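You operate a simulated robot arm through the tools that you are given. There is no shell and no other tool. Be economical: measure what you need, move in short steps, check, and stop when the job is done.

You run a simulated two-armed robot. Do the job below in one go: nothing can be reset, and whatever is moved stays where it is left.

Task
Put the tag marked "65" from the middle of the side bench on top of the black camera and the tag marked "26" on the blue block. Turn the mixer speed dial to HIGH. Put the orange stick from the upper right shelf of the middle bench on the back of the side bench and the grey stick on the grey ring there. Take the bag labelled "57" from the top of the middle bench and leave it on the top of the counter. Fetch the white carton from the top of the counter and set it on the lower middle shelf of the counter. Fetch the card and set it on the back of the side bench. Put the press card on the top of the analyser bench. Put the bottle from the upper left shelf of the middle bench on top of the white module. Push the cloths drawer shut. The order is free. Set down upright: bag, carton, card, press card, bottle.

Only the result counts: the job must be done as asked and must still hold three seconds after the hand-in. Knocking over, shifting, dropping, spilling or breaking anything else fails it. Flat cloth is picked up by pressing the open fingertips on it (5 to 10 N) and closing them slowly along it; thin cloth reads only 2 to 8 mm in the jaws.

Robot
Two 7-joint arms with fingered hands on one trunk, on a base that drives. Base frame: it is fixed to the floor where the robot stands at the start and does not move with it; the origin is under the middle of the robot, x ahead of it, y to its left, z up; the surface under the hand at the start is at about z = 850. Units: mm, rad, N and s.
The left shoulder is at the start at [60, 166, 976], the right one opposite. With the tool pointing down near the work surface each hand reaches from about 360 to 860 mm from the robot's upright axis, wherever it stands, measured 20 degrees to its own side. Places, roughly: analyser bench [-3000, -1700, 800]; back of the side bench (124x18 cm) [940, -20, 840]; bag [-2250, 500, 750]; black camera (8x8x9 cm) [600, 200, 900]; blue block (5x5x2 cm) [700, -100, 900]; bottle (6x6x15 cm) [-3800, 0, 500]; card [-2000, 1000, 1000]; carton [-2250, 1000, 1000]; cloths drawer [-5500, -4400, 600]; counter [-2800, 900, 900]; lower middle shelf of the counter [-2800, 900, 100]; mixer speed dial [600, -2200, 900]; press card [-3750, 250, 750]; ring [-1750, 0, 500]; stick [-2000, 250, 500]; tag [750, 0, 750]; white module [-3500, 250, 500]. Payload 5 kg a hand.
Tool frame (each hand has its own): the origin (TCP) lies between the finger pads and is the grasp point; the fingertips stand 32 mm ahead of it; z points along the fingers, y is the line along which they close. The gripper opens to 160 mm. The gripper's body begins 89 mm behind the TCP. The gripper is a hand of 3 fingers: y runs from the thumb to the fingers, the wrist lies at [0, 0, -267] in the tool frame, and closing takes about 1.5 s.
Orientation is that of the tool frame in the base frame, as [roll, pitch, yaw] about the fixed x, y, z axes, in that order (R = Rz(yaw) Ry(pitch) Rx(roll)). With the fingers straight down and closing along the base's y, the tool's x points along the base's -x, its y along +y and its z along -z.

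Tools
- The arms move only by the tool move_arm. It takes "left_steps", "right_steps" or both (then of equal length, played together; a hand with none holds still); each is a list of rows, each a list of 7 numbers: the shift along the tool's x, y, z in mm, then the turn, a rotation vector about the tool's x, y, z in rad, then the gripper command, from -1 (shut) to 1 (fully open), values between in proportion. In form: [[dx, dy, dz, wx, wy, wz, claw], ...]. A call has 1 to 10 rows; each row shifts and turns the commanded pose from where the row before left it, along the tool's axes as they then stand. A row lasts 0.2 s, in which the tool goes at most 50 mm and 0.15 rad; a call with a longer step from one row to the next is refused whole, and so is a gripper value outside its range. Where a pose cannot be reached the arm comes as near as it can. A force on the tool above 40 N (or 10 N above the force at the start of the call, whichever is more), or a blocked arm, ends the call early, and 0.2 s more pass. The fingers move at their own pace (about 45 mm/s each) and stop on an object; they squeeze with about 29 N. The grip force told is the motor's: it shows also when the fingers shut on nothing. Time passes only in rows, and 0.2 s behind the last, so rows that do not move let the fingers close. The reply holds the time, the measured pose of the TCP, the force on the tool along the base axes, the opening and the grip force, in the units named above and with some noise, with the torque about the TCP (base axes, N m) and any sound that the robot's microphone picked up.
- Cameras (640 x 400 px; columns grow to the right, rows downward): "scene" is now at [44.4, 13.1, 1609.1]; the picture's right is [0.16, -0.99, 0.00], its down [-0.77, -0.13, -0.63] and it looks along [0.62, 0.10, -0.78] (base axes); focal length 257 px, centre (320, 200). "left" rides on the left gripper at [-65, -4, -116] in its tool frame; the picture's right is [0.06, -1.00, 0.00], its down [0.87, 0.05, -0.49] and it looks along [0.49, 0.03, 0.87] (tool axes); focal length 261 px, centre (320, 200). "right" rides on the right gripper at [65, -4, -116] in its tool frame; the picture's right is [0.06, 1.00, 0.00], its down [-0.87, 0.05, -0.49] and it looks along [-0.49, 0.03, 0.87] (tool axes); focal length 261 px, centre (320, 200). There is no depth. A picture from a camera that has moved, and an enlarged one, comes with that camera's place and axes in the base frame and with its lens.
- get_image(camera): a new picture of that camera. It takes no simulated time.
- slide_trunk(by): slides the trunk up (or, below 0, down) by that many mm; the arms and the scene camera ride with it, the base frame stays. It gives what a move gives, with no picture.
- drive_base(legs): drives the robot by 1 to 6 legs, each [ahead, turn to the left] in mm and rad, along the robot's own axes; the way and the turn of a leg run together, so that a leg with both is an arc; at most 1500 mm and 3.142 rad a leg. The arms and the cameras ride along, it lands a little off, and it stops where it bumps. It gives what a move gives.
- set_grasp(shape, hand): the hand has 3 fingers and takes this shape, open, in about a second: jaw (thumb against the fingers, like two jaws); tri (thumb and two fingers); tip (a fingertip pinch); poke (one finger out to press); point (the index stretched); flat (the hand flat); cup (the hand cupped); fist (a fist). The gripper value then closes the fingers along that shape, each until it touches; the sizes above hold for jaw. It gives what a move gives, with no picture.
- aim_head(pan, tilt): turns the head with the scene camera to pan (to the left, within 1.501 rad either way) and tilt (down, from -0.506 to 1.204), counted from straight ahead of the robot. It gives what a move gives.
- inspect(camera, box): a new picture of the part [left, top, right, bottom] of that camera's present view, enlarged. It takes no simulated time.
- sign_off(): hands the job in; it is judged then, once.

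Go step by step. Nothing tells you exact positions but the pictures and the camera data: compare them with the known pose of the tool, close in by small moves and look again before you grip or let go. The budget is 525 turns and 318 pictures, counting those below and the enlarged ones. Unless the task says otherwise, let go and move clear before handing in.

The tools are called by a JSON object that holds its "op" and its "data". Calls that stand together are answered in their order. move_arm: Moves the arms, as the interface text tells. Its arguments: {"type":"object","properties":{"left_steps":{"type":"array","items":{"type":"array","items":{"type":"number"}}},"right_steps":{"type":"array","items":{"type":"array","items":{"type":"number"}}}},"required":[]} The other tools are called the same way: slide_trunk (by) slides the trunk up or down; set_grasp (shape, hand) gives the hand a shape; drive_base (legs) drives the base; aim_head (pan, tilt) turns the head that bears the scene camera; get_image (camera) takes a picture; inspect (camera, box) takes an enlarged picture of a part of a camera's view; sign_off () hands the job in.

At the start:

```text
time: 0.0
left_tcp_pos: [553.6, 249.5, 1108.6]
left_ee_rot: [-3.141, -0.001, -3.142]
left_ft_force: [-0.6, -0.5, -0.2]
left_torque: [-0.03, -0.03, 0.02]
left_gripper_width: 160.0
left_finger_force: 0.1
left_shape: jaw
right_tcp_pos: [577.2, -208.9, 1146.9]
right_ee_rot: [-3.141, -0.001, -3.141]
right_ft_force: [-0.6, -0.2, 0.7]
right_torque: [0.05, -0.01, -0.02]
right_gripper_width: 160.1
right_finger_force: 0.1
right_shape: jaw
trunk travel left (down, up): [-525.0, 65.0]
robot x, y, heading: [-1.0, 3.1, -0.002]
head pan, tilt: [0.166, 0.895]
```

scene: 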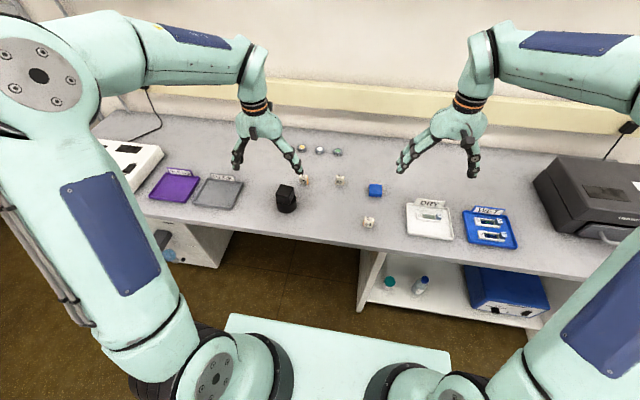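
right: 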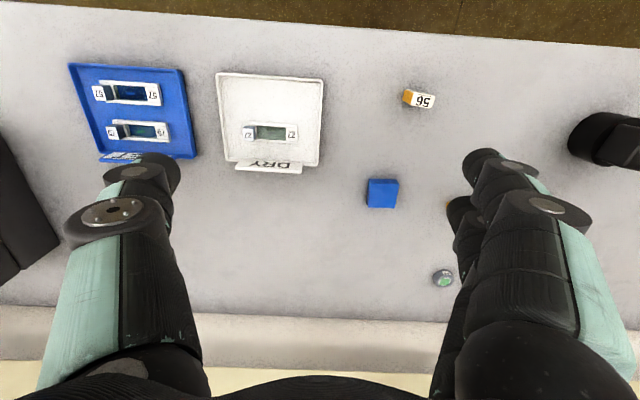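
left: 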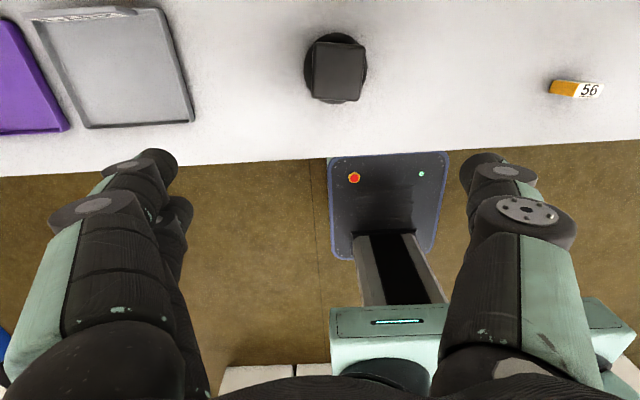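

I see the side bench with several small tags, the black camera and the blue block. I'll look closer at the tags first.

{"op": "inspect", "data": {"camera": "scene", "box": [260, 130, 420, 240]}}

{"op": "inspect", "data": {"camera": "right", "box": [340, 60, 640, 300]}}

```text
3.64 times, centred on (340, 185) of scene
camera zoom: at [44.4, 13.1, 1609.1], right [0.16, -0.99, 0.0], down [-0.77, -0.13, -0.63], along [0.62, 0.1, -0.78], focal length 936 px, centre (247, 254)
```

zoom: 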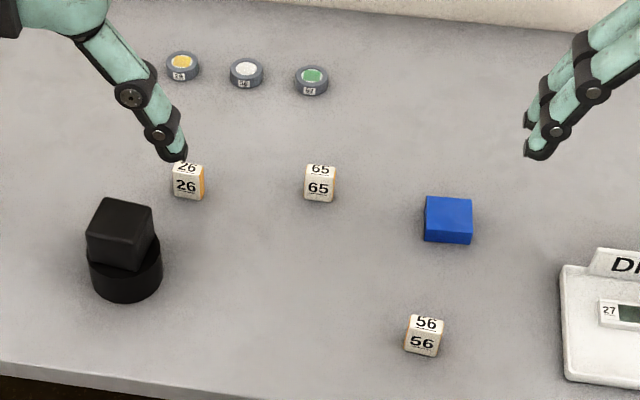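

```text
1.67 times, centred on (490, 180) of right
camera zoom: at [512.7, -211.6, 1262.4], right [-0.06, 1.0, 0.0], down [0.87, 0.05, 0.49], along [0.49, 0.03, -0.87], focal length 434 px, centre (37, 233)
```

zoom: 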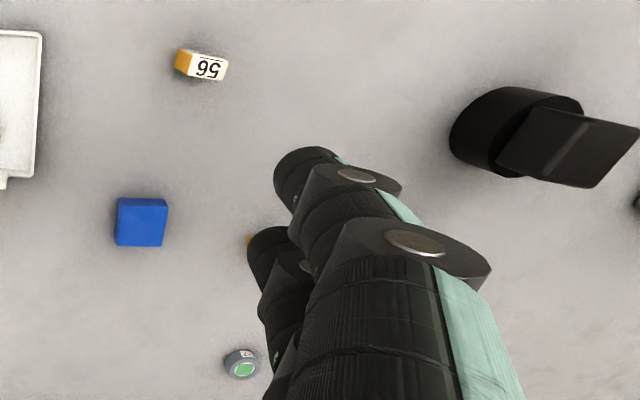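

The bench tags 26, 65 and 56 are visible; I take 26 at about (722,188) and 65 at about (745,50). I move the left hand above tag 26 with fingers half open, and look.

{"op": "move_arm", "data": {"left_steps": [[-33.7, -12.3, 16, 0, 0, 0, 0], [-33.7, -12.3, 16, 0, 0, 0, 0], [-33.7, -12.3, 16, 0, 0, 0, 0], [-33.7, -12.3, 16, 0, 0, 0, 0], [-33.7, -12.3, 16, 0, 0, 0, 0], [0, 0, 0, 0, 0, 0, 0], [0, 0, 0, 0, 0, 0, 0]]}}

{"op": "get_image", "data": {"camera": "left"}}

{"op": "get_image", "data": {"camera": "scene"}}

```text
time: 1.6
left_tcp_pos: [723.2, 188.7, 1029.0]
left_ee_rot: [-3.141, 0.0, -3.141]
left_ft_force: [0.4, 1.0, -0.1]
left_torque: [0.04, 0.0, -0.04]
left_gripper_width: 80.5
left_finger_force: 0.1
left_shape: jaw
right_tcp_pos: [577.9, -209.7, 1147.8]
right_ee_rot: [3.142, -0.001, 3.141]
right_ft_force: [-0.3, 0.5, 0.3]
right_torque: [0.0, 0.02, -0.02]
right_gripper_width: 159.9
right_finger_force: 0.1
right_shape: jaw
trunk travel left (down, up): [-525.0, 65.0]
robot x, y, heading: [-2.7, -0.7, -0.002]
head pan, tilt: [0.166, 0.895]
```

```text
312 pictures are left
camera left: at [787.7, 184.4, 1143.5], right [-0.06, -1.0, 0.0], down [-0.87, 0.05, 0.49], along [-0.49, 0.03, -0.87], focal length 261 px, centre (320, 200)
```

left: 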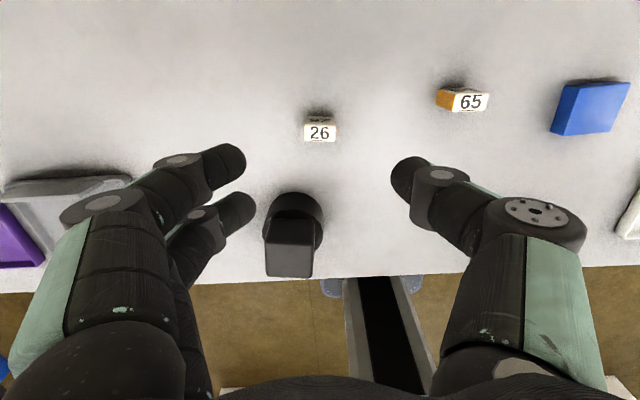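

```text
311 pictures are left
camera scene: at [45.0, 12.8, 1609.1], right [0.16, -0.99, 0.0], down [-0.77, -0.13, -0.63], along [0.62, 0.1, -0.78], focal length 257 px, centre (320, 200)
```

scene: 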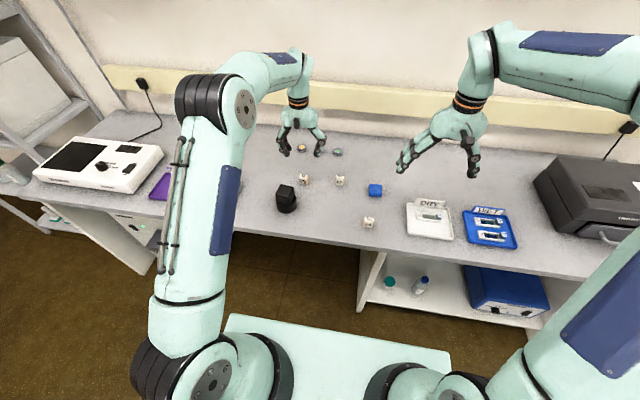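

{"op": "inspect", "data": {"camera": "left", "box": [280, 60, 500, 200]}}

{"op": "inspect", "data": {"camera": "scene", "box": [270, 160, 390, 235]}}

```text
2.86 times, centred on (390, 130) of left
camera zoom: at [787.7, 184.4, 1143.5], right [-0.06, -1.0, 0.0], down [-0.87, 0.05, 0.49], along [-0.49, 0.03, -0.87], focal length 745 px, centre (120, 400)
```

zoom: 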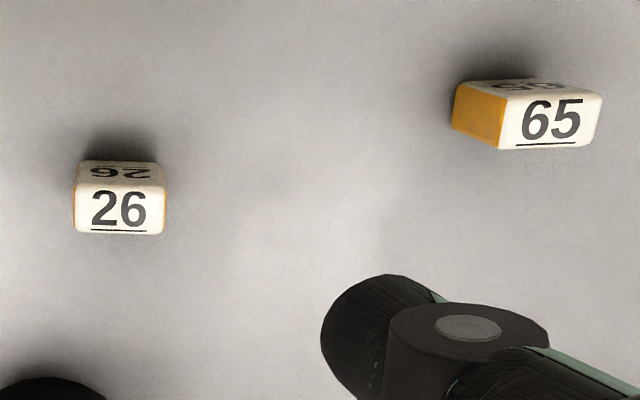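

```text
5.33 times, centred on (330, 198) of scene
camera zoom: at [45.0, 12.8, 1609.1], right [0.16, -0.99, 0.0], down [-0.77, -0.13, -0.63], along [0.62, 0.1, -0.78], focal length 1372 px, centre (267, 213)
```

zoom: 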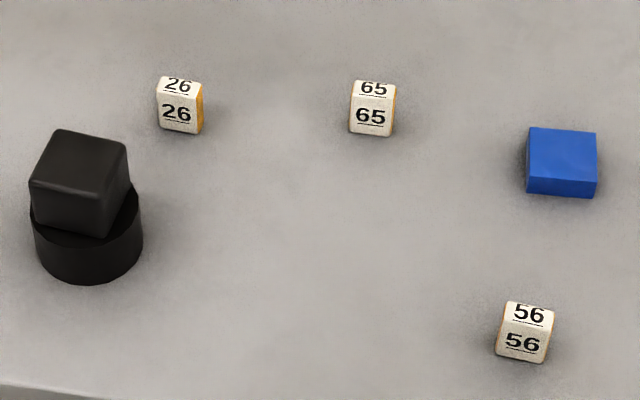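

Tag 26 is a small upright block about 30×19×39 mm at (719,189). I lower the left hand over it.

{"op": "move_arm", "data": {"left_steps": [[4.2, 0, 35, 0, 0, 0, 0], [0, 0, 35, 0, 0, 0, 0], [0, 0, 35, 0, 0, 0, 0], [0, 0, 32, 0, 0, 0, 0], [0, 0, 0, 0, 0, 0, 0]]}}

{"op": "get_image", "data": {"camera": "left"}}

{"op": "inspect", "data": {"camera": "scene", "box": [260, 120, 400, 235]}}

```text
time: 2.8
left_tcp_pos: [716.8, 188.3, 891.7]
left_ee_rot: [-3.141, 0.001, 3.141]
left_ft_force: [0.2, 0.4, -0.4]
left_torque: [0.0, -0.05, -0.01]
left_gripper_width: 80.9
left_finger_force: 0.0
left_shape: jaw
right_tcp_pos: [576.2, -209.2, 1147.7]
right_ee_rot: [-3.141, 0.001, 3.141]
right_ft_force: [0.6, -0.6, 1.0]
right_torque: [0.0, 0.02, 0.01]
right_gripper_width: 160.1
right_finger_force: 0.0
right_shape: jaw
trunk travel left (down, up): [-525.0, 65.0]
robot x, y, heading: [2.5, 2.3, 0.001]
head pan, tilt: [0.166, 0.895]
```

```text
308 pictures are left
camera left: at [781.4, 183.1, 1008.0], right [-0.06, -1.0, 0.0], down [-0.87, 0.05, 0.49], along [-0.49, 0.03, -0.87], focal length 261 px, centre (320, 200)
```

left: 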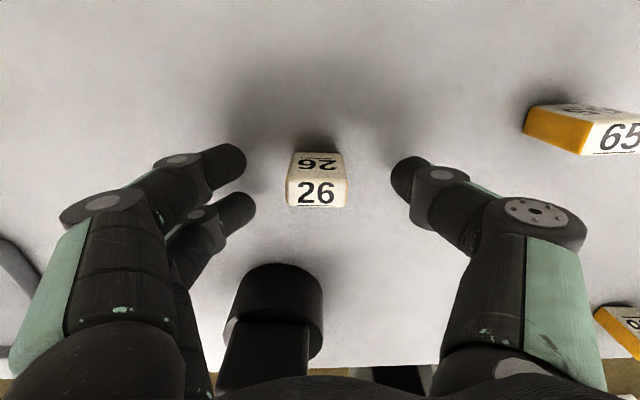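

```text
3.48 times, centred on (330, 178) of scene
camera zoom: at [44.2, 13.0, 1609.1], right [0.16, -0.99, 0.0], down [-0.77, -0.13, -0.63], along [0.62, 0.1, -0.78], focal length 895 px, centre (285, 278)
```

zoom: 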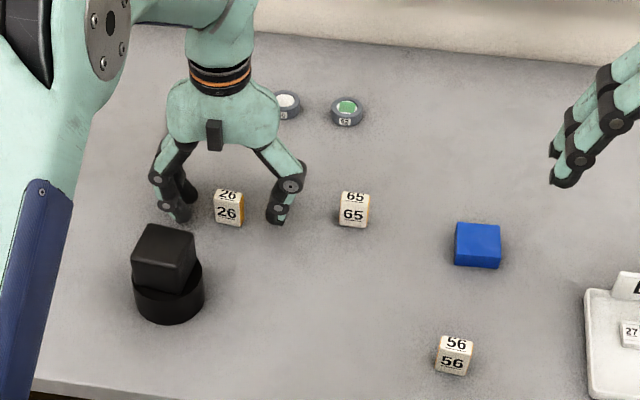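

Tag 26 sits between the fingers; I close.

{"op": "move_arm", "data": {"left_steps": [[0, 0, 0, 0, 0, 0, -1], [0, 0, 0, 0, 0, 0, -1], [0, 0, 0, 0, 0, 0, -1], [0, 0, 0, 0, 0, 0, -1], [0, 0, 0, 0, 0, 0, -1], [0, 0, 0, 0, 0, 0, -1], [0, 0, -20, 0, 0, 0, -1], [0, 0, -40, 0, 0, 0, -1], [0, 0, -40, 0, 0, 0, -1]]}}

{"op": "get_image", "data": {"camera": "left"}}

{"op": "get_image", "data": {"camera": "right"}}

```text
time: 4.8
left_tcp_pos: [715.5, 186.2, 991.7]
left_ee_rot: [3.139, 0.002, 3.141]
left_ft_force: [0.1, 0.2, 0.3]
left_torque: [0.0, -0.03, 0.04]
left_gripper_width: 13.5
left_finger_force: 29.1
left_shape: jaw
right_tcp_pos: [576.7, -209.0, 1147.3]
right_ee_rot: [-3.141, 0.0, 3.141]
right_ft_force: [0.1, -0.2, 0.6]
right_torque: [0.01, -0.01, -0.02]
right_gripper_width: 159.8
right_finger_force: 0.0
right_shape: jaw
trunk travel left (down, up): [-525.0, 65.0]
robot x, y, heading: [-0.6, 1.2, -0.003]
head pan, tilt: [0.166, 0.895]
```

```text
306 pictures are left
camera left: at [780.8, 182.0, 1107.4], right [-0.06, -1.0, 0.0], down [-0.87, 0.05, 0.49], along [-0.49, 0.03, -0.87], focal length 261 px, centre (320, 200)
```

left: 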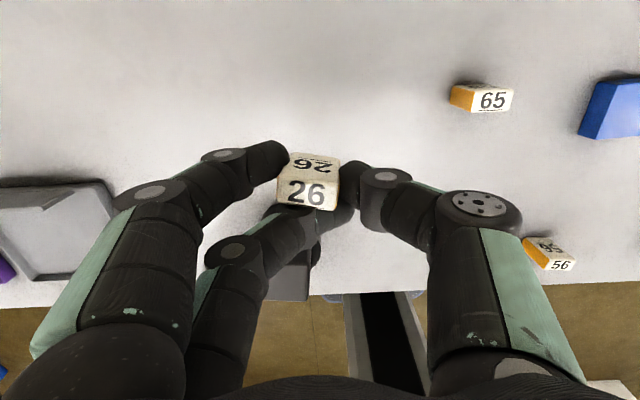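

```text
305 pictures are left
camera right: at [512.3, -211.9, 1262.5], right [-0.06, 1.0, 0.0], down [0.87, 0.05, 0.49], along [0.49, 0.03, -0.87], focal length 261 px, centre (320, 200)
```

right: 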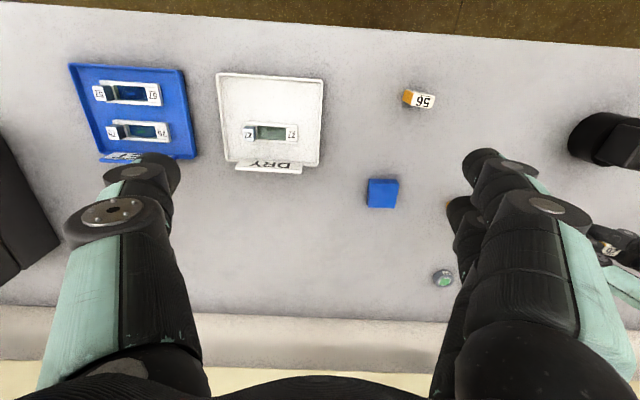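

Tag 26 is held. I carry it over the blue block while the right hand moves aside.

{"op": "move_arm", "data": {"left_steps": [[1, -47, 0, 0, 0, 0, -1], [1, -47, 0, 0, 0, 0, -1], [1, -47, 0, 0, 0, 0, -1], [0, -47, 0, 0, 0, 0, -1], [0, -47, 0, 0, 0, 0, -1], [0, -47, 10, 0, 0, 0, -1], [0, 0, 10, 0, 0, 0, -1], [0, 0, 0, 0, 0, 0, -1]], "right_steps": [[10, -40, 0, 0, 0, 0, 1], [10, -40, 0, 0, 0, 0, 1], [10, -40, 0, 0, 0, 0, 1], [10, -40, 0, 0, 0, 0, 1], [10, -40, 0, 0, 0, 0, 1], [0, 0, 0, 0, 0, 0, 1], [0, 0, 0, 0, 0, 0, 1], [0, 0, 0, 0, 0, 0, 1]]}}

{"op": "get_image", "data": {"camera": "left"}}

{"op": "inspect", "data": {"camera": "scene", "box": [290, 110, 450, 225]}}

```text
time: 6.6
left_tcp_pos: [713.6, -91.9, 972.1]
left_ee_rot: [3.14, 0.0, 3.141]
left_ft_force: [-0.3, 1.1, 0.1]
left_torque: [0.01, 0.01, 0.01]
left_gripper_width: 13.5
left_finger_force: 29.1
left_shape: jaw
right_tcp_pos: [527.7, -410.2, 1149.4]
right_ee_rot: [3.14, -0.002, 3.14]
right_ft_force: [-0.3, 0.5, 0.0]
right_torque: [0.03, -0.02, 0.01]
right_gripper_width: 160.0
right_finger_force: 0.0
right_shape: jaw
trunk travel left (down, up): [-525.0, 65.0]
robot x, y, heading: [-0.7, -0.5, 0.001]
head pan, tilt: [0.166, 0.895]
```

```text
304 pictures are left
camera left: at [778.8, -96.4, 1086.9], right [-0.06, -1.0, 0.0], down [-0.87, 0.05, 0.49], along [-0.49, 0.03, -0.87], focal length 261 px, centre (320, 200)
```

left: 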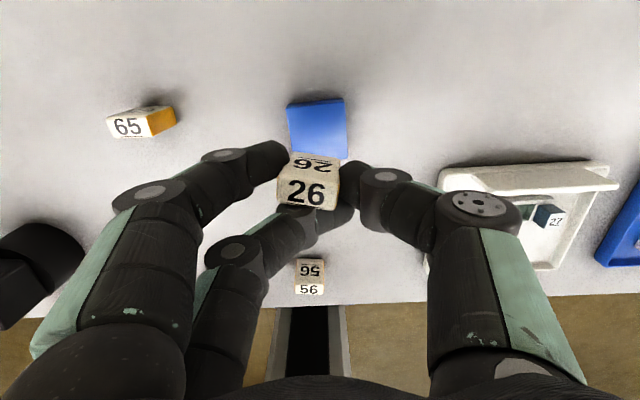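

```text
3.48 times, centred on (370, 168) of scene
camera zoom: at [44.6, 12.6, 1609.1], right [0.16, -0.99, 0.0], down [-0.77, -0.13, -0.63], along [0.62, 0.1, -0.78], focal length 895 px, centre (146, 313)
```

zoom: 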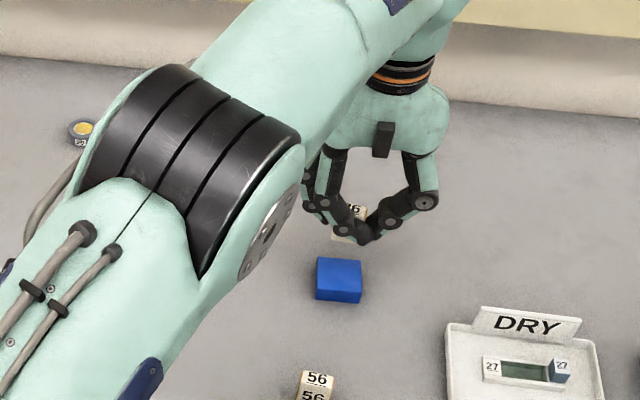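

{"op": "move_arm", "data": {"left_steps": [[0, -5, 20, 0, 0, 0, -1], [0, 0, 20, 0, 0, 0, -1], [0, 0, 16, 0, 0, 0, -1], [0, 0, 2, 0, 0, 0, -1], [0, 0, 0, 0, 0, 0, -1]]}}

{"op": "get_image", "data": {"camera": "left"}}

{"op": "inspect", "data": {"camera": "scene", "box": [330, 140, 410, 220]}}

```text
time: 7.8
left_tcp_pos: [714.8, -98.6, 913.8]
left_ee_rot: [3.141, -0.001, -3.141]
left_ft_force: [-0.5, 0.5, 0.2]
left_torque: [0.02, -0.03, -0.02]
left_gripper_width: 13.3
left_finger_force: 28.8
left_shape: jaw
right_tcp_pos: [528.3, -410.8, 1148.5]
right_ee_rot: [-3.141, 0.002, -3.141]
right_ft_force: [0.4, 0.5, 0.0]
right_torque: [0.04, 0.0, 0.0]
right_gripper_width: 160.0
right_finger_force: 0.0
right_shape: jaw
trunk travel left (down, up): [-525.0, 65.0]
robot x, y, heading: [-2.1, -3.6, 0.002]
head pan, tilt: [0.166, 0.895]
```

```text
302 pictures are left
camera left: at [779.8, -102.5, 1029.2], right [-0.06, -1.0, 0.0], down [-0.87, 0.05, 0.49], along [-0.49, 0.03, -0.87], focal length 261 px, centre (320, 200)
```

left: 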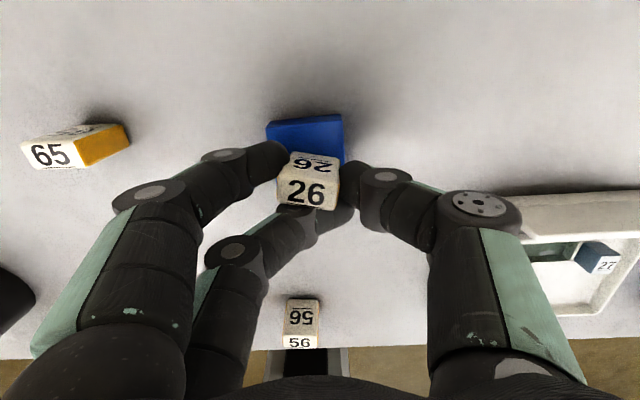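

```text
5.00 times, centred on (370, 180) of scene
camera zoom: at [44.6, 12.8, 1609.1], right [0.16, -0.99, 0.0], down [-0.77, -0.13, -0.63], along [0.62, 0.1, -0.78], focal length 1287 px, centre (70, 300)
```

zoom: 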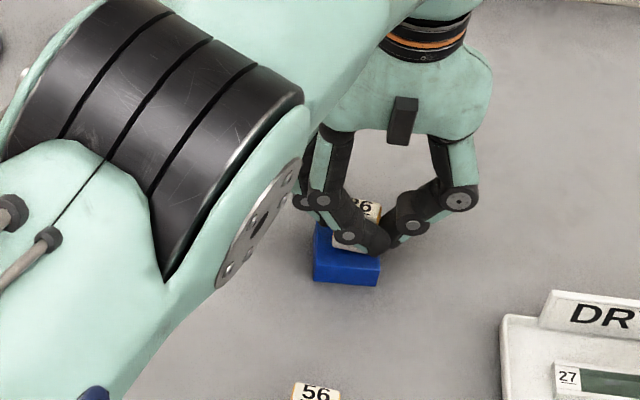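

{"op": "move_arm", "data": {"left_steps": [[0, 3, 1, 0, 0, 0, -1], [0, 0, 1.5, 0, 0, 0, -1], [0, 0, 1, 0, 0, 0, -1], [0, 0, 0, 0, 0, 0, -1]]}}

```text
time: 8.8
left_tcp_pos: [715.0, -94.6, 910.7]
left_ee_rot: [-3.141, 0.002, -3.142]
left_ft_force: [-1.6, -2.2, 12.3]
left_torque: [0.13, -0.16, 0.01]
left_gripper_width: 13.9
left_finger_force: 29.5
left_shape: jaw
right_tcp_pos: [527.2, -410.8, 1148.9]
right_ee_rot: [3.141, 0.0, -3.141]
right_ft_force: [0.0, 0.2, -0.6]
right_torque: [0.01, -0.01, 0.0]
right_gripper_width: 159.8
right_finger_force: 0.2
right_shape: jaw
trunk travel left (down, up): [-525.0, 65.0]
robot x, y, heading: [-0.8, 1.3, -0.0]
head pan, tilt: [0.166, 0.895]
```

Contact is felt (12 N). I ease up slightly and open slowly.

{"op": "move_arm", "data": {"left_steps": [[0, 0, -0.7, 0, 0, 0, -1], [0, 0, 0, 0, 0, 0, -0.7], [0, 0, 0, 0, 0, 0, -0.5], [0, 0, 0, 0, 0, 0, -0.3], [0, 0, 0, 0, 0, 0, 0], [0, 0, 0, 0, 0, 0, 0.1], [0, 0, 0, 0, 0, 0, 0.1]]}}

{"op": "get_image", "data": {"camera": "left"}}

```text
time: 10.4
left_tcp_pos: [716.1, -95.0, 911.5]
left_ee_rot: [3.141, -0.001, 3.141]
left_ft_force: [-0.4, 0.7, 0.1]
left_torque: [-0.01, 0.02, 0.01]
left_gripper_width: 87.2
left_finger_force: 0.0
left_shape: jaw
right_tcp_pos: [527.8, -411.4, 1147.6]
right_ee_rot: [3.141, 0.001, -3.141]
right_ft_force: [0.0, 0.4, -0.4]
right_torque: [-0.01, 0.03, 0.02]
right_gripper_width: 159.8
right_finger_force: 0.1
right_shape: jaw
trunk travel left (down, up): [-525.0, 65.0]
robot x, y, heading: [-0.1, 2.4, -0.003]
head pan, tilt: [0.166, 0.895]
```

```text
300 pictures are left
camera left: at [779.7, -99.8, 1026.4], right [-0.06, -1.0, 0.0], down [-0.87, 0.05, 0.49], along [-0.49, 0.03, -0.87], focal length 261 px, centre (320, 200)
```

left: 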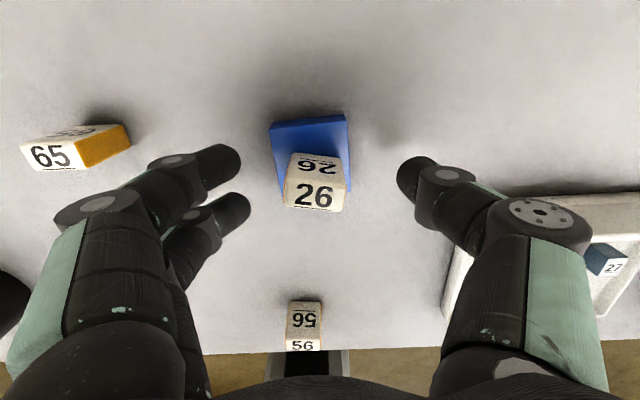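

Tag 26 stands on the blue block. Next I go to tag 65 at about (739.5,50).

{"op": "move_arm", "data": {"left_steps": [[0, 0, -20, 0, 0, 0, 0.1], [0, 0, -40, 0, 0, 0, 0.1], [0, 0, -40, 0, 0, 0, 0], [-5.6, 36.3, 0, 0, 0, 0, 0], [-5.6, 36.3, 0, 0, 0, 0, 0], [-5.6, 36.3, 0, 0, 0, 0, 0], [-5.6, 36.3, 0, 0, 0, 0, 0], [0, 0, 40, 0, 0, 0, 0], [0, 0, 20, 0, 0, 0, 0], [0, 0, 0, 0, 0, 0, 0]]}}

{"op": "get_image", "data": {"camera": "left"}}

```text
time: 12.6
left_tcp_pos: [738.1, 48.2, 951.1]
left_ee_rot: [-3.14, -0.001, 3.141]
left_ft_force: [0.3, -0.1, -0.4]
left_torque: [0.02, -0.05, -0.01]
left_gripper_width: 80.5
left_finger_force: 0.2
left_shape: jaw
right_tcp_pos: [527.0, -411.9, 1147.6]
right_ee_rot: [-3.14, 0.0, 3.141]
right_ft_force: [0.7, 0.2, 0.0]
right_torque: [-0.03, 0.02, 0.02]
right_gripper_width: 159.8
right_finger_force: 0.1
right_shape: jaw
trunk travel left (down, up): [-525.0, 65.0]
robot x, y, heading: [-0.7, 0.7, -0.0]
head pan, tilt: [0.166, 0.895]
```

```text
299 pictures are left
camera left: at [802.7, 43.9, 1066.4], right [-0.06, -1.0, 0.0], down [-0.87, 0.05, 0.49], along [-0.49, 0.03, -0.87], focal length 261 px, centre (320, 200)
```

left: 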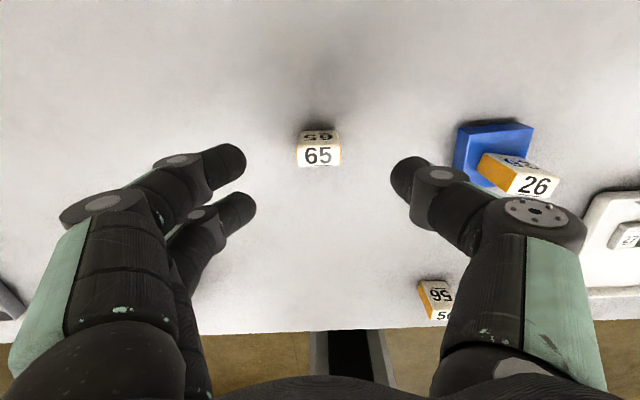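

{"op": "move_arm", "data": {"left_steps": [[0, 0, 31, 0, 0, 0, 0], [0, 0, 30, 0, 0, 0, 0], [0, 0, 0, 0, 0, 0, -0.6], [0, 0, 0, 0, 0, 0, -1], [0, 0, 0, 0, 0, 0, -1], [0, 0, 0, 0, 0, 0, -1], [0, 0, 0, 0, 0, 0, -1], [0, 0, 0, 0, 0, 0, -1], [0, 0, -20, 0, 0, 0, -1], [0, 0, -40, 0, 0, 0, -1]]}}

{"op": "get_image", "data": {"camera": "left"}}

{"op": "inspect", "data": {"camera": "scene", "box": [240, 160, 360, 235]}}

```text
time: 14.8
left_tcp_pos: [734.9, 50.4, 950.8]
left_ee_rot: [-3.141, -0.001, 3.141]
left_ft_force: [0.3, 0.2, 0.0]
left_torque: [-0.01, -0.01, 0.0]
left_gripper_width: 13.5
left_finger_force: 28.8
left_shape: jaw
right_tcp_pos: [527.6, -411.9, 1149.0]
right_ee_rot: [3.14, -0.001, 3.141]
right_ft_force: [-0.2, 0.2, 0.4]
right_torque: [-0.01, 0.0, -0.02]
right_gripper_width: 159.9
right_finger_force: 0.0
right_shape: jaw
trunk travel left (down, up): [-525.0, 65.0]
robot x, y, heading: [-0.9, 1.0, 0.001]
head pan, tilt: [0.166, 0.895]
```

```text
298 pictures are left
camera left: at [799.6, 46.3, 1065.5], right [-0.06, -1.0, 0.0], down [-0.87, 0.06, 0.49], along [-0.49, 0.03, -0.87], focal length 261 px, centre (320, 200)
```

left: 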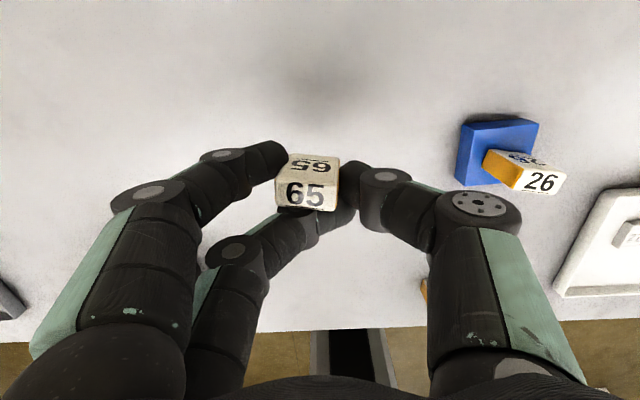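

```text
5.33 times, centred on (300, 198) of scene
camera zoom: at [43.7, 12.9, 1609.1], right [0.16, -0.99, 0.0], down [-0.77, -0.13, -0.63], along [0.62, 0.1, -0.78], focal length 1372 px, centre (427, 213)
```

zoom: 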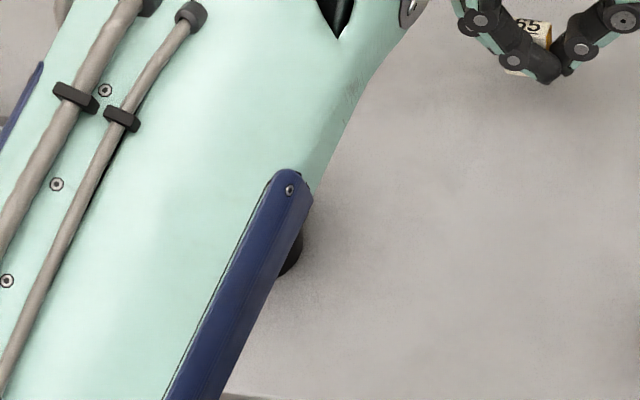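

{"op": "move_arm", "data": {"left_steps": [[0, 0, -40, 0, 0, 0, -1], [0, 0, -40, 0, 0, 0, -1], [23.7, 28.3, 0, 0, 0, 0, -1], [23.7, 28.3, 0, 0, 0, 0, -1], [23.7, 28.3, 0, 0, 0, 0, -1], [23.7, 28.3, 0, 0, 0, 0, -1], [23.7, 28.3, 0, 0, 0, 0, -1], [23.7, 28.3, 0, 0, 0, 0, -1], [0, 0, 0, 0, 0, 0, -1]]}}

{"op": "get_image", "data": {"camera": "left"}}

{"op": "get_image", "data": {"camera": "scene"}}

```text
time: 16.8
left_tcp_pos: [592.4, 219.5, 1028.2]
left_ee_rot: [3.141, -0.001, -3.141]
left_ft_force: [0.4, -1.1, -0.5]
left_torque: [0.01, 0.02, 0.01]
left_gripper_width: 13.3
left_finger_force: 29.3
left_shape: jaw
right_tcp_pos: [528.0, -411.9, 1146.9]
right_ee_rot: [-3.141, 0.0, 3.14]
right_ft_force: [-0.1, 0.7, -0.3]
right_torque: [0.01, 0.01, 0.01]
right_gripper_width: 159.8
right_finger_force: 0.1
right_shape: jaw
trunk travel left (down, up): [-525.0, 65.0]
robot x, y, heading: [0.1, -2.0, -0.005]
head pan, tilt: [0.166, 0.895]
```

```text
296 pictures are left
camera left: at [658.7, 215.6, 1144.5], right [-0.06, -1.0, 0.0], down [-0.87, 0.05, 0.49], along [-0.49, 0.03, -0.87], focal length 261 px, centre (320, 200)
```

left: 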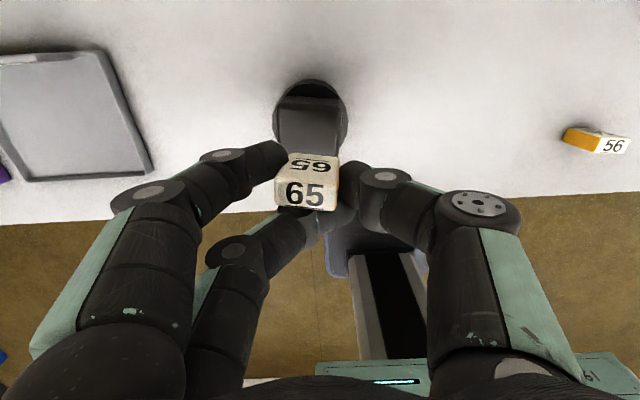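

```text
295 pictures are left
camera scene: at [44.8, 12.4, 1609.1], right [0.16, -0.99, 0.0], down [-0.77, -0.13, -0.63], along [0.62, 0.1, -0.78], focal length 257 px, centre (320, 200)
```

scene: 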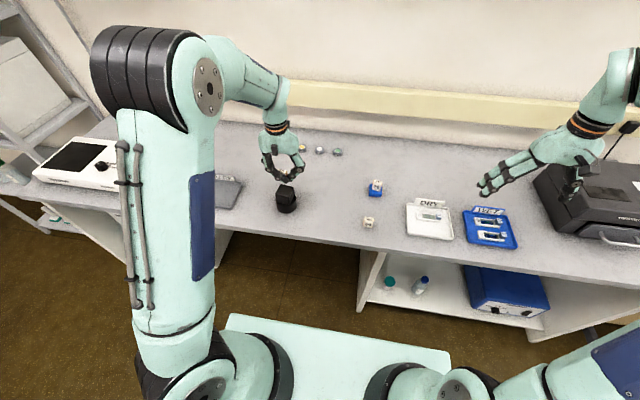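

{"op": "inspect", "data": {"camera": "left", "box": [240, 60, 400, 230]}}

{"op": "inspect", "data": {"camera": "scene", "box": [240, 140, 340, 220]}}

```text
2.35 times, centred on (320, 145) of left
camera zoom: at [658.7, 215.6, 1144.5], right [-0.06, -1.0, 0.0], down [-0.87, 0.05, 0.49], along [-0.49, 0.03, -0.87], focal length 613 px, centre (320, 329)
```

zoom: 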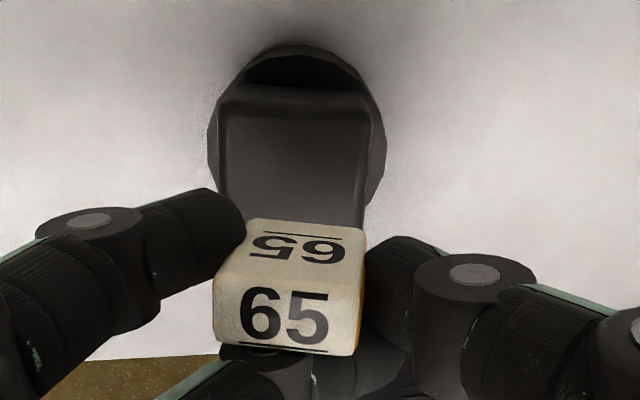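

```text
5.00 times, centred on (290, 180) of scene
camera zoom: at [44.8, 12.4, 1609.1], right [0.16, -0.99, 0.0], down [-0.77, -0.13, -0.63], along [0.62, 0.1, -0.78], focal length 1287 px, centre (470, 300)
```

zoom: 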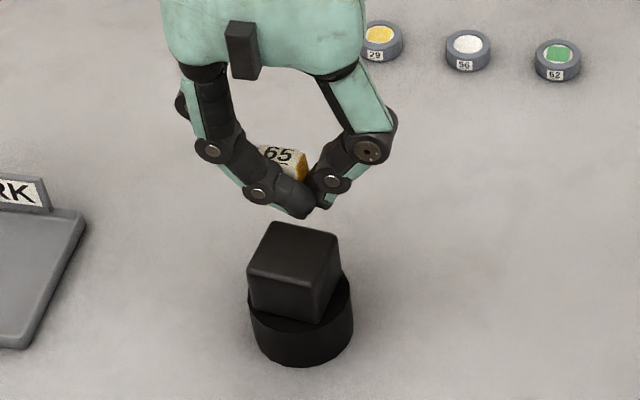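

{"op": "move_arm", "data": {"left_steps": [[-5, -1, 20, 0, 0, 0, -1], [0, 0, 20, 0, 0, 0, -1], [0, 0, 4, 0, 0, 0, -1], [0, 0, 1.5, 0, 0, 0, -1], [0, 0, 0, 0, 0, 0, -1]]}}

{"op": "inspect", "data": {"camera": "scene", "box": [240, 140, 340, 220]}}

{"op": "get_image", "data": {"camera": "left"}}

```text
time: 18.0
left_tcp_pos: [598.9, 219.8, 984.2]
left_ee_rot: [-3.141, 0.001, -3.142]
left_ft_force: [0.9, 0.4, 0.2]
left_torque: [-0.01, 0.01, 0.03]
left_gripper_width: 13.1
left_finger_force: 28.8
left_shape: jaw
right_tcp_pos: [527.4, -412.1, 1149.2]
right_ee_rot: [3.14, 0.0, 3.141]
right_ft_force: [0.8, 0.2, -0.6]
right_torque: [0.03, -0.01, 0.01]
right_gripper_width: 160.0
right_finger_force: 0.1
right_shape: jaw
trunk travel left (down, up): [-525.0, 65.0]
robot x, y, heading: [-0.5, -3.6, 0.002]
head pan, tilt: [0.166, 0.895]
```

```text
5.00 times, centred on (290, 180) of scene
camera zoom: at [44.5, 12.9, 1609.1], right [0.16, -0.99, 0.0], down [-0.77, -0.13, -0.63], along [0.62, 0.1, -0.78], focal length 1287 px, centre (470, 300)
```

zoom: 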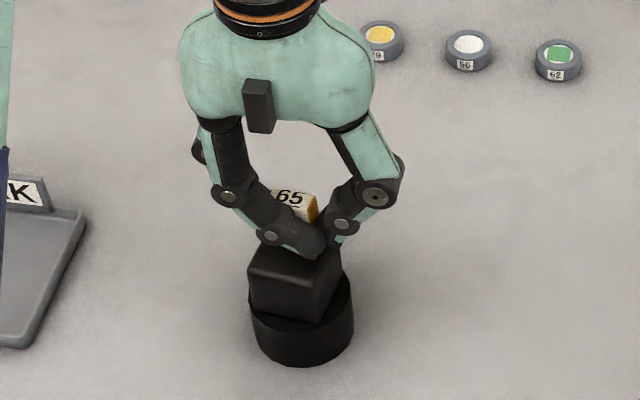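

```text
291 pictures are left
camera left: at [663.5, 214.9, 1099.9], right [-0.06, -1.0, 0.0], down [-0.87, 0.05, 0.49], along [-0.49, 0.03, -0.87], focal length 261 px, centre (320, 200)
```

left: 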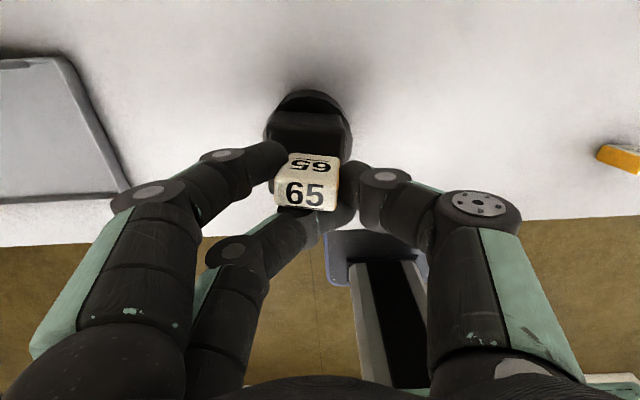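

Not yet in contact; I lower in small steps until force is felt.

{"op": "move_arm", "data": {"left_steps": [[0, 0, 2, 0, 0, 0, -1], [0, 0, 1.5, 0, 0, 0, -1], [0, 0, 1, 0, 0, 0, -1], [0, 0, 0, 0, 0, 0, -1]]}}

```text
time: 19.0
left_tcp_pos: [600.1, 218.2, 979.6]
left_ee_rot: [3.141, -0.002, 3.141]
left_ft_force: [-0.2, -0.2, 0.4]
left_torque: [-0.01, 0.01, -0.02]
left_gripper_width: 13.4
left_finger_force: 29.4
left_shape: jaw
right_tcp_pos: [527.3, -410.9, 1149.1]
right_ee_rot: [3.141, -0.002, -3.142]
right_ft_force: [0.4, -0.7, -0.1]
right_torque: [-0.03, 0.0, -0.01]
right_gripper_width: 160.1
right_finger_force: 0.1
right_shape: jaw
trunk travel left (down, up): [-525.0, 65.0]
robot x, y, heading: [-0.9, -0.4, -0.005]
head pan, tilt: [0.166, 0.895]
```

{"op": "move_arm", "data": {"left_steps": [[0, 0, 1.5, 0, 0, 0, -1], [0, 0, 1.5, 0, 0, 0, -1], [0, 0, 1, 0, 0, 0, -1], [0, 0, 0, 0, 0, 0, -1]]}}

```text
time: 20.0
left_tcp_pos: [599.1, 218.3, 976.8]
left_ee_rot: [-3.141, 0.001, 3.14]
left_ft_force: [-0.9, -0.2, 8.3]
left_torque: [0.13, -0.13, 0.0]
left_gripper_width: 13.6
left_finger_force: 29.0
left_shape: jaw
right_tcp_pos: [528.1, -411.7, 1149.3]
right_ee_rot: [-3.141, 0.0, -3.141]
right_ft_force: [0.2, -0.1, -1.1]
right_torque: [-0.01, -0.03, 0.02]
right_gripper_width: 159.7
right_finger_force: 0.0
right_shape: jaw
trunk travel left (down, up): [-525.0, 65.0]
robot x, y, heading: [1.9, 0.2, 0.001]
head pan, tilt: [0.166, 0.895]
```

{"op": "move_arm", "data": {"left_steps": [[0, 0, -0.5, 0, 0, 0, -1], [0, 0, 0, 0, 0, 0, -0.7], [0, 0, 0, 0, 0, 0, -0.5], [0, 0, 0, 0, 0, 0, -0.3], [0, 0, 0, 0, 0, 0, 0], [0, 0, 0, 0, 0, 0, 0.1], [0, 0, 0, 0, 0, 0, 0.1], [0, 0, -20, 0, 0, 0, 0.1], [0, 0, -45, 0, 0, 0, 0.1], [0, 0, -45, 0, 0, 0, 0.1]]}}

{"op": "get_image", "data": {"camera": "left"}}

{"op": "inspect", "data": {"camera": "scene", "box": [220, 120, 460, 250]}}

```text
time: 22.2
left_tcp_pos: [600.2, 218.5, 1086.2]
left_ee_rot: [3.141, 0.0, 3.141]
left_ft_force: [0.2, -0.4, 0.8]
left_torque: [-0.03, -0.02, 0.01]
left_gripper_width: 87.5
left_finger_force: 0.1
left_shape: jaw
right_tcp_pos: [527.4, -410.9, 1148.7]
right_ee_rot: [3.14, 0.002, -3.141]
right_ft_force: [0.6, 1.1, 0.5]
right_torque: [-0.01, -0.02, 0.0]
right_gripper_width: 160.2
right_finger_force: 0.0
right_shape: jaw
trunk travel left (down, up): [-525.0, 65.0]
robot x, y, heading: [-0.8, 0.3, 0.003]
head pan, tilt: [0.166, 0.895]
```

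```text
290 pictures are left
camera left: at [663.9, 213.6, 1203.0], right [-0.06, -1.0, 0.0], down [-0.87, 0.05, 0.49], along [-0.49, 0.03, -0.87], focal length 261 px, centre (320, 200)
```

left: 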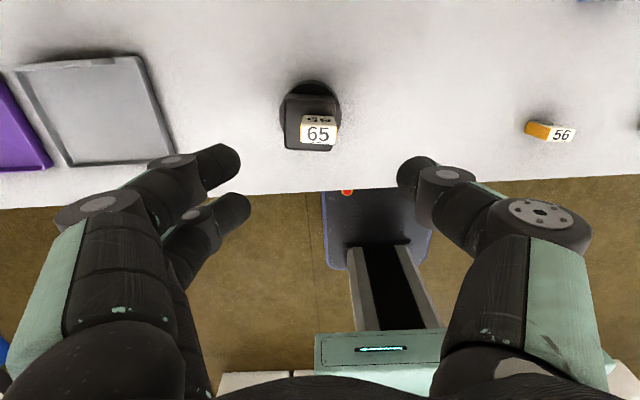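

```text
2.67 times, centred on (340, 185) of scene
camera zoom: at [43.9, 12.9, 1609.1], right [0.16, -0.99, 0.0], down [-0.77, -0.13, -0.63], along [0.62, 0.1, -0.78], focal length 686 px, centre (267, 240)
```

zoom: 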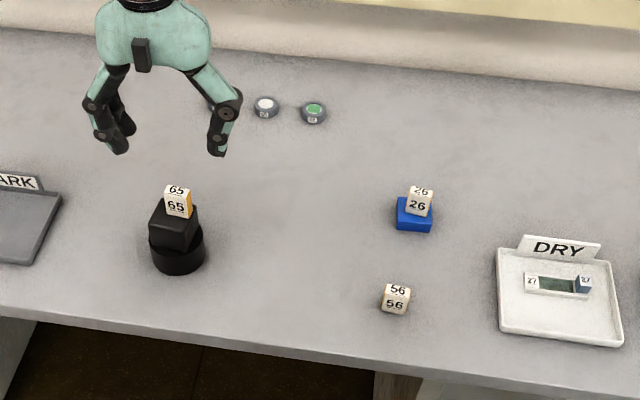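

Both tags stand in place. Now I back away from the bench, tuck the hands, and look around.

{"op": "drive_base", "data": {"legs": [[-500, 0]]}}

{"op": "move_arm", "data": {"left_steps": [[40, 0, -15, 0, 0, 0, 0], [40, 0, -15, 0, 0, 0, 0], [40, 0, -10, 0, 0, 0, 0], [40, 0, -10, 0, 0, 0, 0], [20, 0, -10, 0, 0, 0, 0]], "right_steps": [[20, 30, 0, 0, 0, 0, 0], [20, 30, 0, 0, 0, 0, 0], [20, 30, 0, 0, 0, 0, 0], [20, 30, 0, 0, 0, 0, 0], [20, 30, 0, 0, 0, 0, 0]]}}

{"op": "aim_head", "data": {"pan": -1.2, "tilt": 0.45}}

{"op": "get_image", "data": {"camera": "scene"}}

```text
time: 25.1
left_tcp_pos: [105.5, 219.5, 1088.1]
left_ee_rot: [3.138, -0.001, -3.139]
left_ft_force: [0.0, -0.4, 0.6]
left_torque: [-0.03, -0.02, 0.01]
left_gripper_width: 87.5
left_finger_force: 0.1
left_shape: jaw
right_tcp_pos: [35.9, -410.6, 1148.6]
right_ee_rot: [3.142, 0.001, -3.139]
right_ft_force: [-0.2, -0.4, 0.1]
right_torque: [0.0, -0.01, 0.02]
right_gripper_width: 159.9
right_finger_force: 0.0
right_shape: jaw
trunk travel left (down, up): [-525.0, 65.0]
robot x, y, heading: [-492.0, -0.6, 0.003]
head pan, tilt: [0.166, 0.895]
```

```text
time: 26.3
left_tcp_pos: [-74.7, 219.9, 1147.2]
left_ee_rot: [3.14, 0.001, -3.139]
left_ft_force: [-0.1, -0.1, -0.3]
left_torque: [0.01, 0.0, 0.03]
left_gripper_width: 80.4
left_finger_force: 0.0
left_shape: jaw
right_tcp_pos: [-67.1, -260.1, 1148.7]
right_ee_rot: [3.141, -0.001, -3.14]
right_ft_force: [-0.3, 0.1, -0.3]
right_torque: [-0.05, -0.03, 0.0]
right_gripper_width: 80.7
right_finger_force: 0.1
right_shape: jaw
trunk travel left (down, up): [-525.0, 65.0]
robot x, y, heading: [-491.7, -1.0, 0.005]
head pan, tilt: [0.166, 0.895]
```

```text
time: 27.8
left_tcp_pos: [-73.6, 218.1, 1146.7]
left_ee_rot: [3.141, 0.0, -3.138]
left_ft_force: [-0.4, -0.1, 0.3]
left_torque: [0.0, 0.03, 0.0]
left_gripper_width: 80.8
left_finger_force: 0.1
left_shape: jaw
right_tcp_pos: [-64.7, -260.9, 1148.1]
right_ee_rot: [-3.141, 0.003, -3.138]
right_ft_force: [0.5, 0.2, -0.3]
right_torque: [-0.03, -0.03, 0.0]
right_gripper_width: 80.6
right_finger_force: 0.1
right_shape: jaw
trunk travel left (down, up): [-525.0, 65.0]
robot x, y, heading: [-489.7, -0.1, 0.004]
head pan, tilt: [-1.201, 0.45]
```

```text
288 pictures are left
camera scene: at [-489.5, -85.7, 1647.0], right [-0.93, -0.36, 0.0], down [-0.16, 0.41, -0.9], along [0.33, -0.84, -0.44], focal length 257 px, centre (320, 200)
```

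scene: 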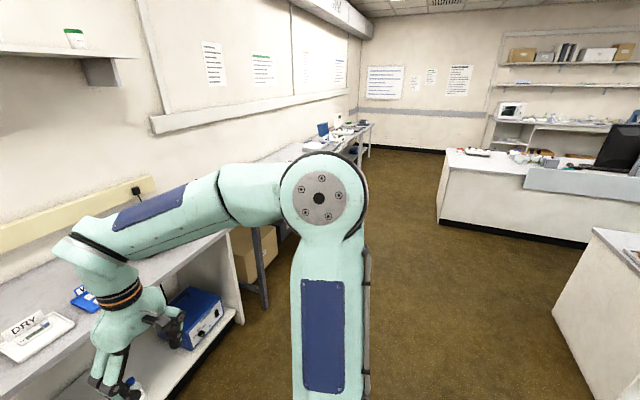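

{"op": "aim_head", "data": {"pan": 1.4, "tilt": 0.45}}

{"op": "get_image", "data": {"camera": "scene"}}

{"op": "drive_base", "data": {"legs": [[-150, 0], [0, -1.5]]}}

{"op": "aim_head", "data": {"pan": -1.2, "tilt": 0.35}}

{"op": "get_image", "data": {"camera": "scene"}}

{"op": "aim_head", "data": {"pan": 0, "tilt": 0.35}}

{"op": "get_image", "data": {"camera": "scene"}}

```text
time: 30.1
left_tcp_pos: [-73.2, 218.2, 1146.1]
left_ee_rot: [-3.14, 0.0, -3.138]
left_ft_force: [0.6, 0.8, -0.4]
left_torque: [-0.01, 0.01, -0.01]
left_gripper_width: 80.4
left_finger_force: 0.1
left_shape: jaw
right_tcp_pos: [-65.5, -261.5, 1148.2]
right_ee_rot: [-3.141, 0.0, -3.138]
right_ft_force: [-0.9, 0.6, -1.0]
right_torque: [0.0, 0.04, 0.01]
right_gripper_width: 80.6
right_finger_force: 0.1
right_shape: jaw
trunk travel left (down, up): [-525.0, 65.0]
robot x, y, heading: [-492.7, 0.4, 0.005]
head pan, tilt: [1.4, 0.45]
```

```text
287 pictures are left
camera scene: at [-507.6, 90.4, 1647.0], right [0.99, -0.17, 0.0], down [-0.07, -0.43, -0.9], along [0.15, 0.89, -0.44], focal length 257 px, centre (320, 200)
```

scene: 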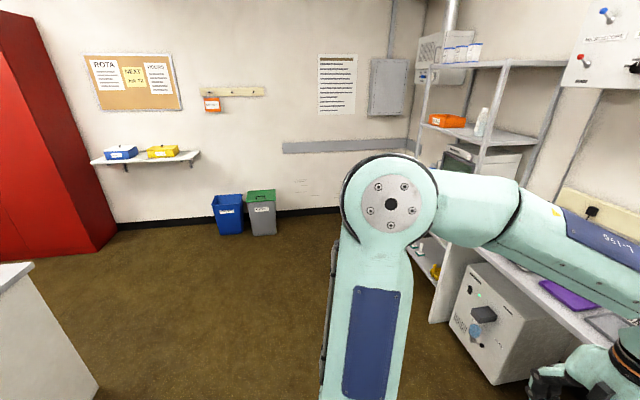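

```text
time: 35.3
left_tcp_pos: [-389.2, -399.7, 1146.6]
left_ee_rot: [3.141, 0.0, 1.658]
left_ft_force: [-0.1, 0.0, -0.9]
left_torque: [0.01, 0.01, -0.01]
left_gripper_width: 80.6
left_finger_force: 0.0
left_shape: jaw
right_tcp_pos: [-866.4, -449.6, 1146.7]
right_ee_rot: [-3.14, 0.0, 1.658]
right_ft_force: [-0.8, -0.4, 0.1]
right_torque: [-0.04, -0.04, 0.01]
right_gripper_width: 80.9
right_finger_force: 0.1
right_shape: jaw
trunk travel left (down, up): [-525.0, 65.0]
robot x, y, heading: [-641.0, -5.8, -1.484]
head pan, tilt: [1.4, 0.45]
```

```text
time: 37.6
left_tcp_pos: [-389.3, -400.6, 1145.9]
left_ee_rot: [-3.141, 0.0, 1.658]
left_ft_force: [0.0, -0.5, 1.2]
left_torque: [0.01, -0.01, 0.01]
left_gripper_width: 80.6
left_finger_force: 0.0
left_shape: jaw
right_tcp_pos: [-866.4, -449.3, 1147.5]
right_ee_rot: [-3.141, 0.001, 1.659]
right_ft_force: [-0.1, 0.4, -0.7]
right_torque: [-0.01, -0.01, 0.02]
right_gripper_width: 80.8
right_finger_force: 0.1
right_shape: jaw
trunk travel left (down, up): [-525.0, 65.0]
robot x, y, heading: [-641.8, -3.0, -1.482]
head pan, tilt: [-1.201, 0.351]
```

```text
286 pictures are left
camera scene: at [-730.0, -11.7, 1656.2], right [-0.44, 0.9, 0.0], down [0.31, 0.15, -0.94], along [-0.84, -0.41, -0.34], focal length 257 px, centre (320, 200)
```

scene: 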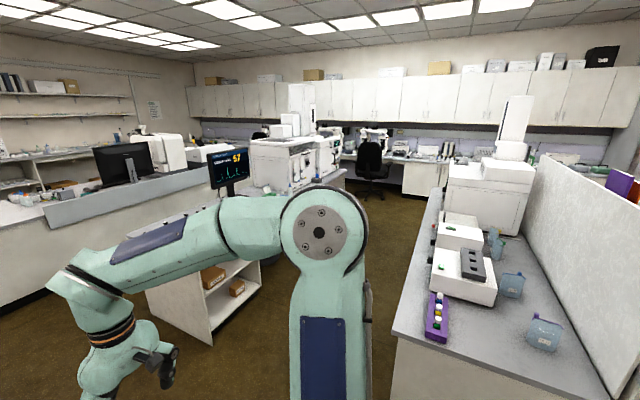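

```text
time: 39.0
left_tcp_pos: [-389.9, -400.6, 1145.7]
left_ee_rot: [3.141, -0.001, 1.658]
left_ft_force: [-1.2, 0.1, -0.6]
left_torque: [0.01, -0.01, 0.02]
left_gripper_width: 80.7
left_finger_force: 0.1
left_shape: jaw
right_tcp_pos: [-867.0, -447.5, 1147.5]
right_ee_rot: [3.14, 0.001, 1.658]
right_ft_force: [0.6, 0.1, 0.5]
right_torque: [0.0, 0.02, 0.04]
right_gripper_width: 80.7
right_finger_force: 0.2
right_shape: jaw
trunk travel left (down, up): [-525.0, 65.0]
robot x, y, heading: [-640.9, -0.0, -1.484]
head pan, tilt: [0.0, 0.351]
```

```text
285 pictures are left
camera scene: at [-638.5, -63.3, 1656.2], right [-1.0, -0.09, 0.0], down [-0.03, 0.34, -0.94], along [0.08, -0.94, -0.34], focal length 257 px, centre (320, 200)
```

scene: 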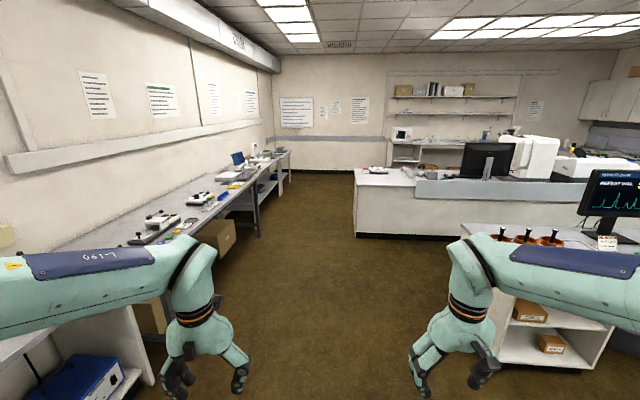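

The wall bench to the left, running along -y, should carry the mixer. I drive there first.

{"op": "drive_base", "data": {"legs": [[0, 0.089], [1117, 0], [1117, 0], [0, 1.395]]}}

{"op": "aim_head", "data": {"pan": 0, "tilt": 0.6}}

{"op": "get_image", "data": {"camera": "scene"}}

```text
time: 54.2
left_tcp_pos: [171.5, -2002.0, 1146.2]
left_ee_rot: [-3.141, -0.001, -3.12]
left_ft_force: [-0.5, 0.1, 0.5]
left_torque: [-0.01, -0.02, -0.02]
left_gripper_width: 80.5
left_finger_force: 0.1
left_shape: jaw
right_tcp_pos: [188.1, -2481.4, 1147.0]
right_ee_rot: [-3.14, 0.0, -3.121]
right_ft_force: [0.5, 1.2, 0.8]
right_torque: [-0.02, 0.02, -0.01]
right_gripper_width: 80.5
right_finger_force: 0.1
right_shape: jaw
trunk travel left (down, up): [-525.0, 65.0]
robot x, y, heading: [-243.0, -2231.2, 0.02]
head pan, tilt: [0.0, 0.351]
```

```text
time: 55.0
left_tcp_pos: [172.0, -2003.6, 1146.0]
left_ee_rot: [-3.14, 0.0, -3.12]
left_ft_force: [0.3, 0.2, 0.4]
left_torque: [0.02, 0.04, 0.01]
left_gripper_width: 80.5
left_finger_force: 0.1
left_shape: jaw
right_tcp_pos: [187.8, -2481.0, 1147.1]
right_ee_rot: [3.141, -0.001, -3.119]
right_ft_force: [0.6, -0.4, -0.6]
right_torque: [0.01, -0.01, 0.0]
right_gripper_width: 80.5
right_finger_force: 0.1
right_shape: jaw
trunk travel left (down, up): [-525.0, 65.0]
robot x, y, heading: [-243.7, -2231.8, 0.023]
head pan, tilt: [0.0, 0.6]
```

```text
284 pictures are left
camera scene: at [-185.9, -2227.8, 1633.5], right [0.02, -1.0, 0.0], down [-0.56, -0.01, -0.83], along [0.83, 0.02, -0.56], focal length 257 px, centre (320, 200)
```

scene: 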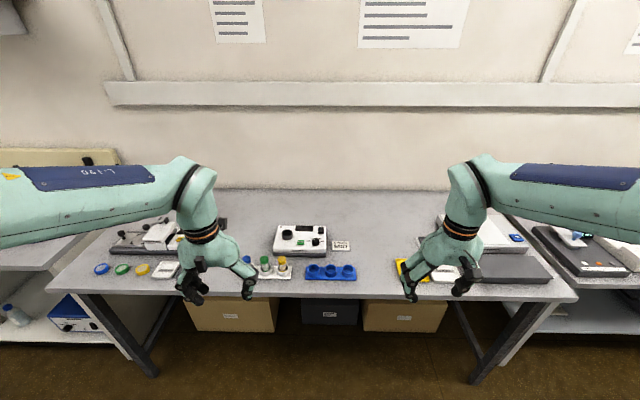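

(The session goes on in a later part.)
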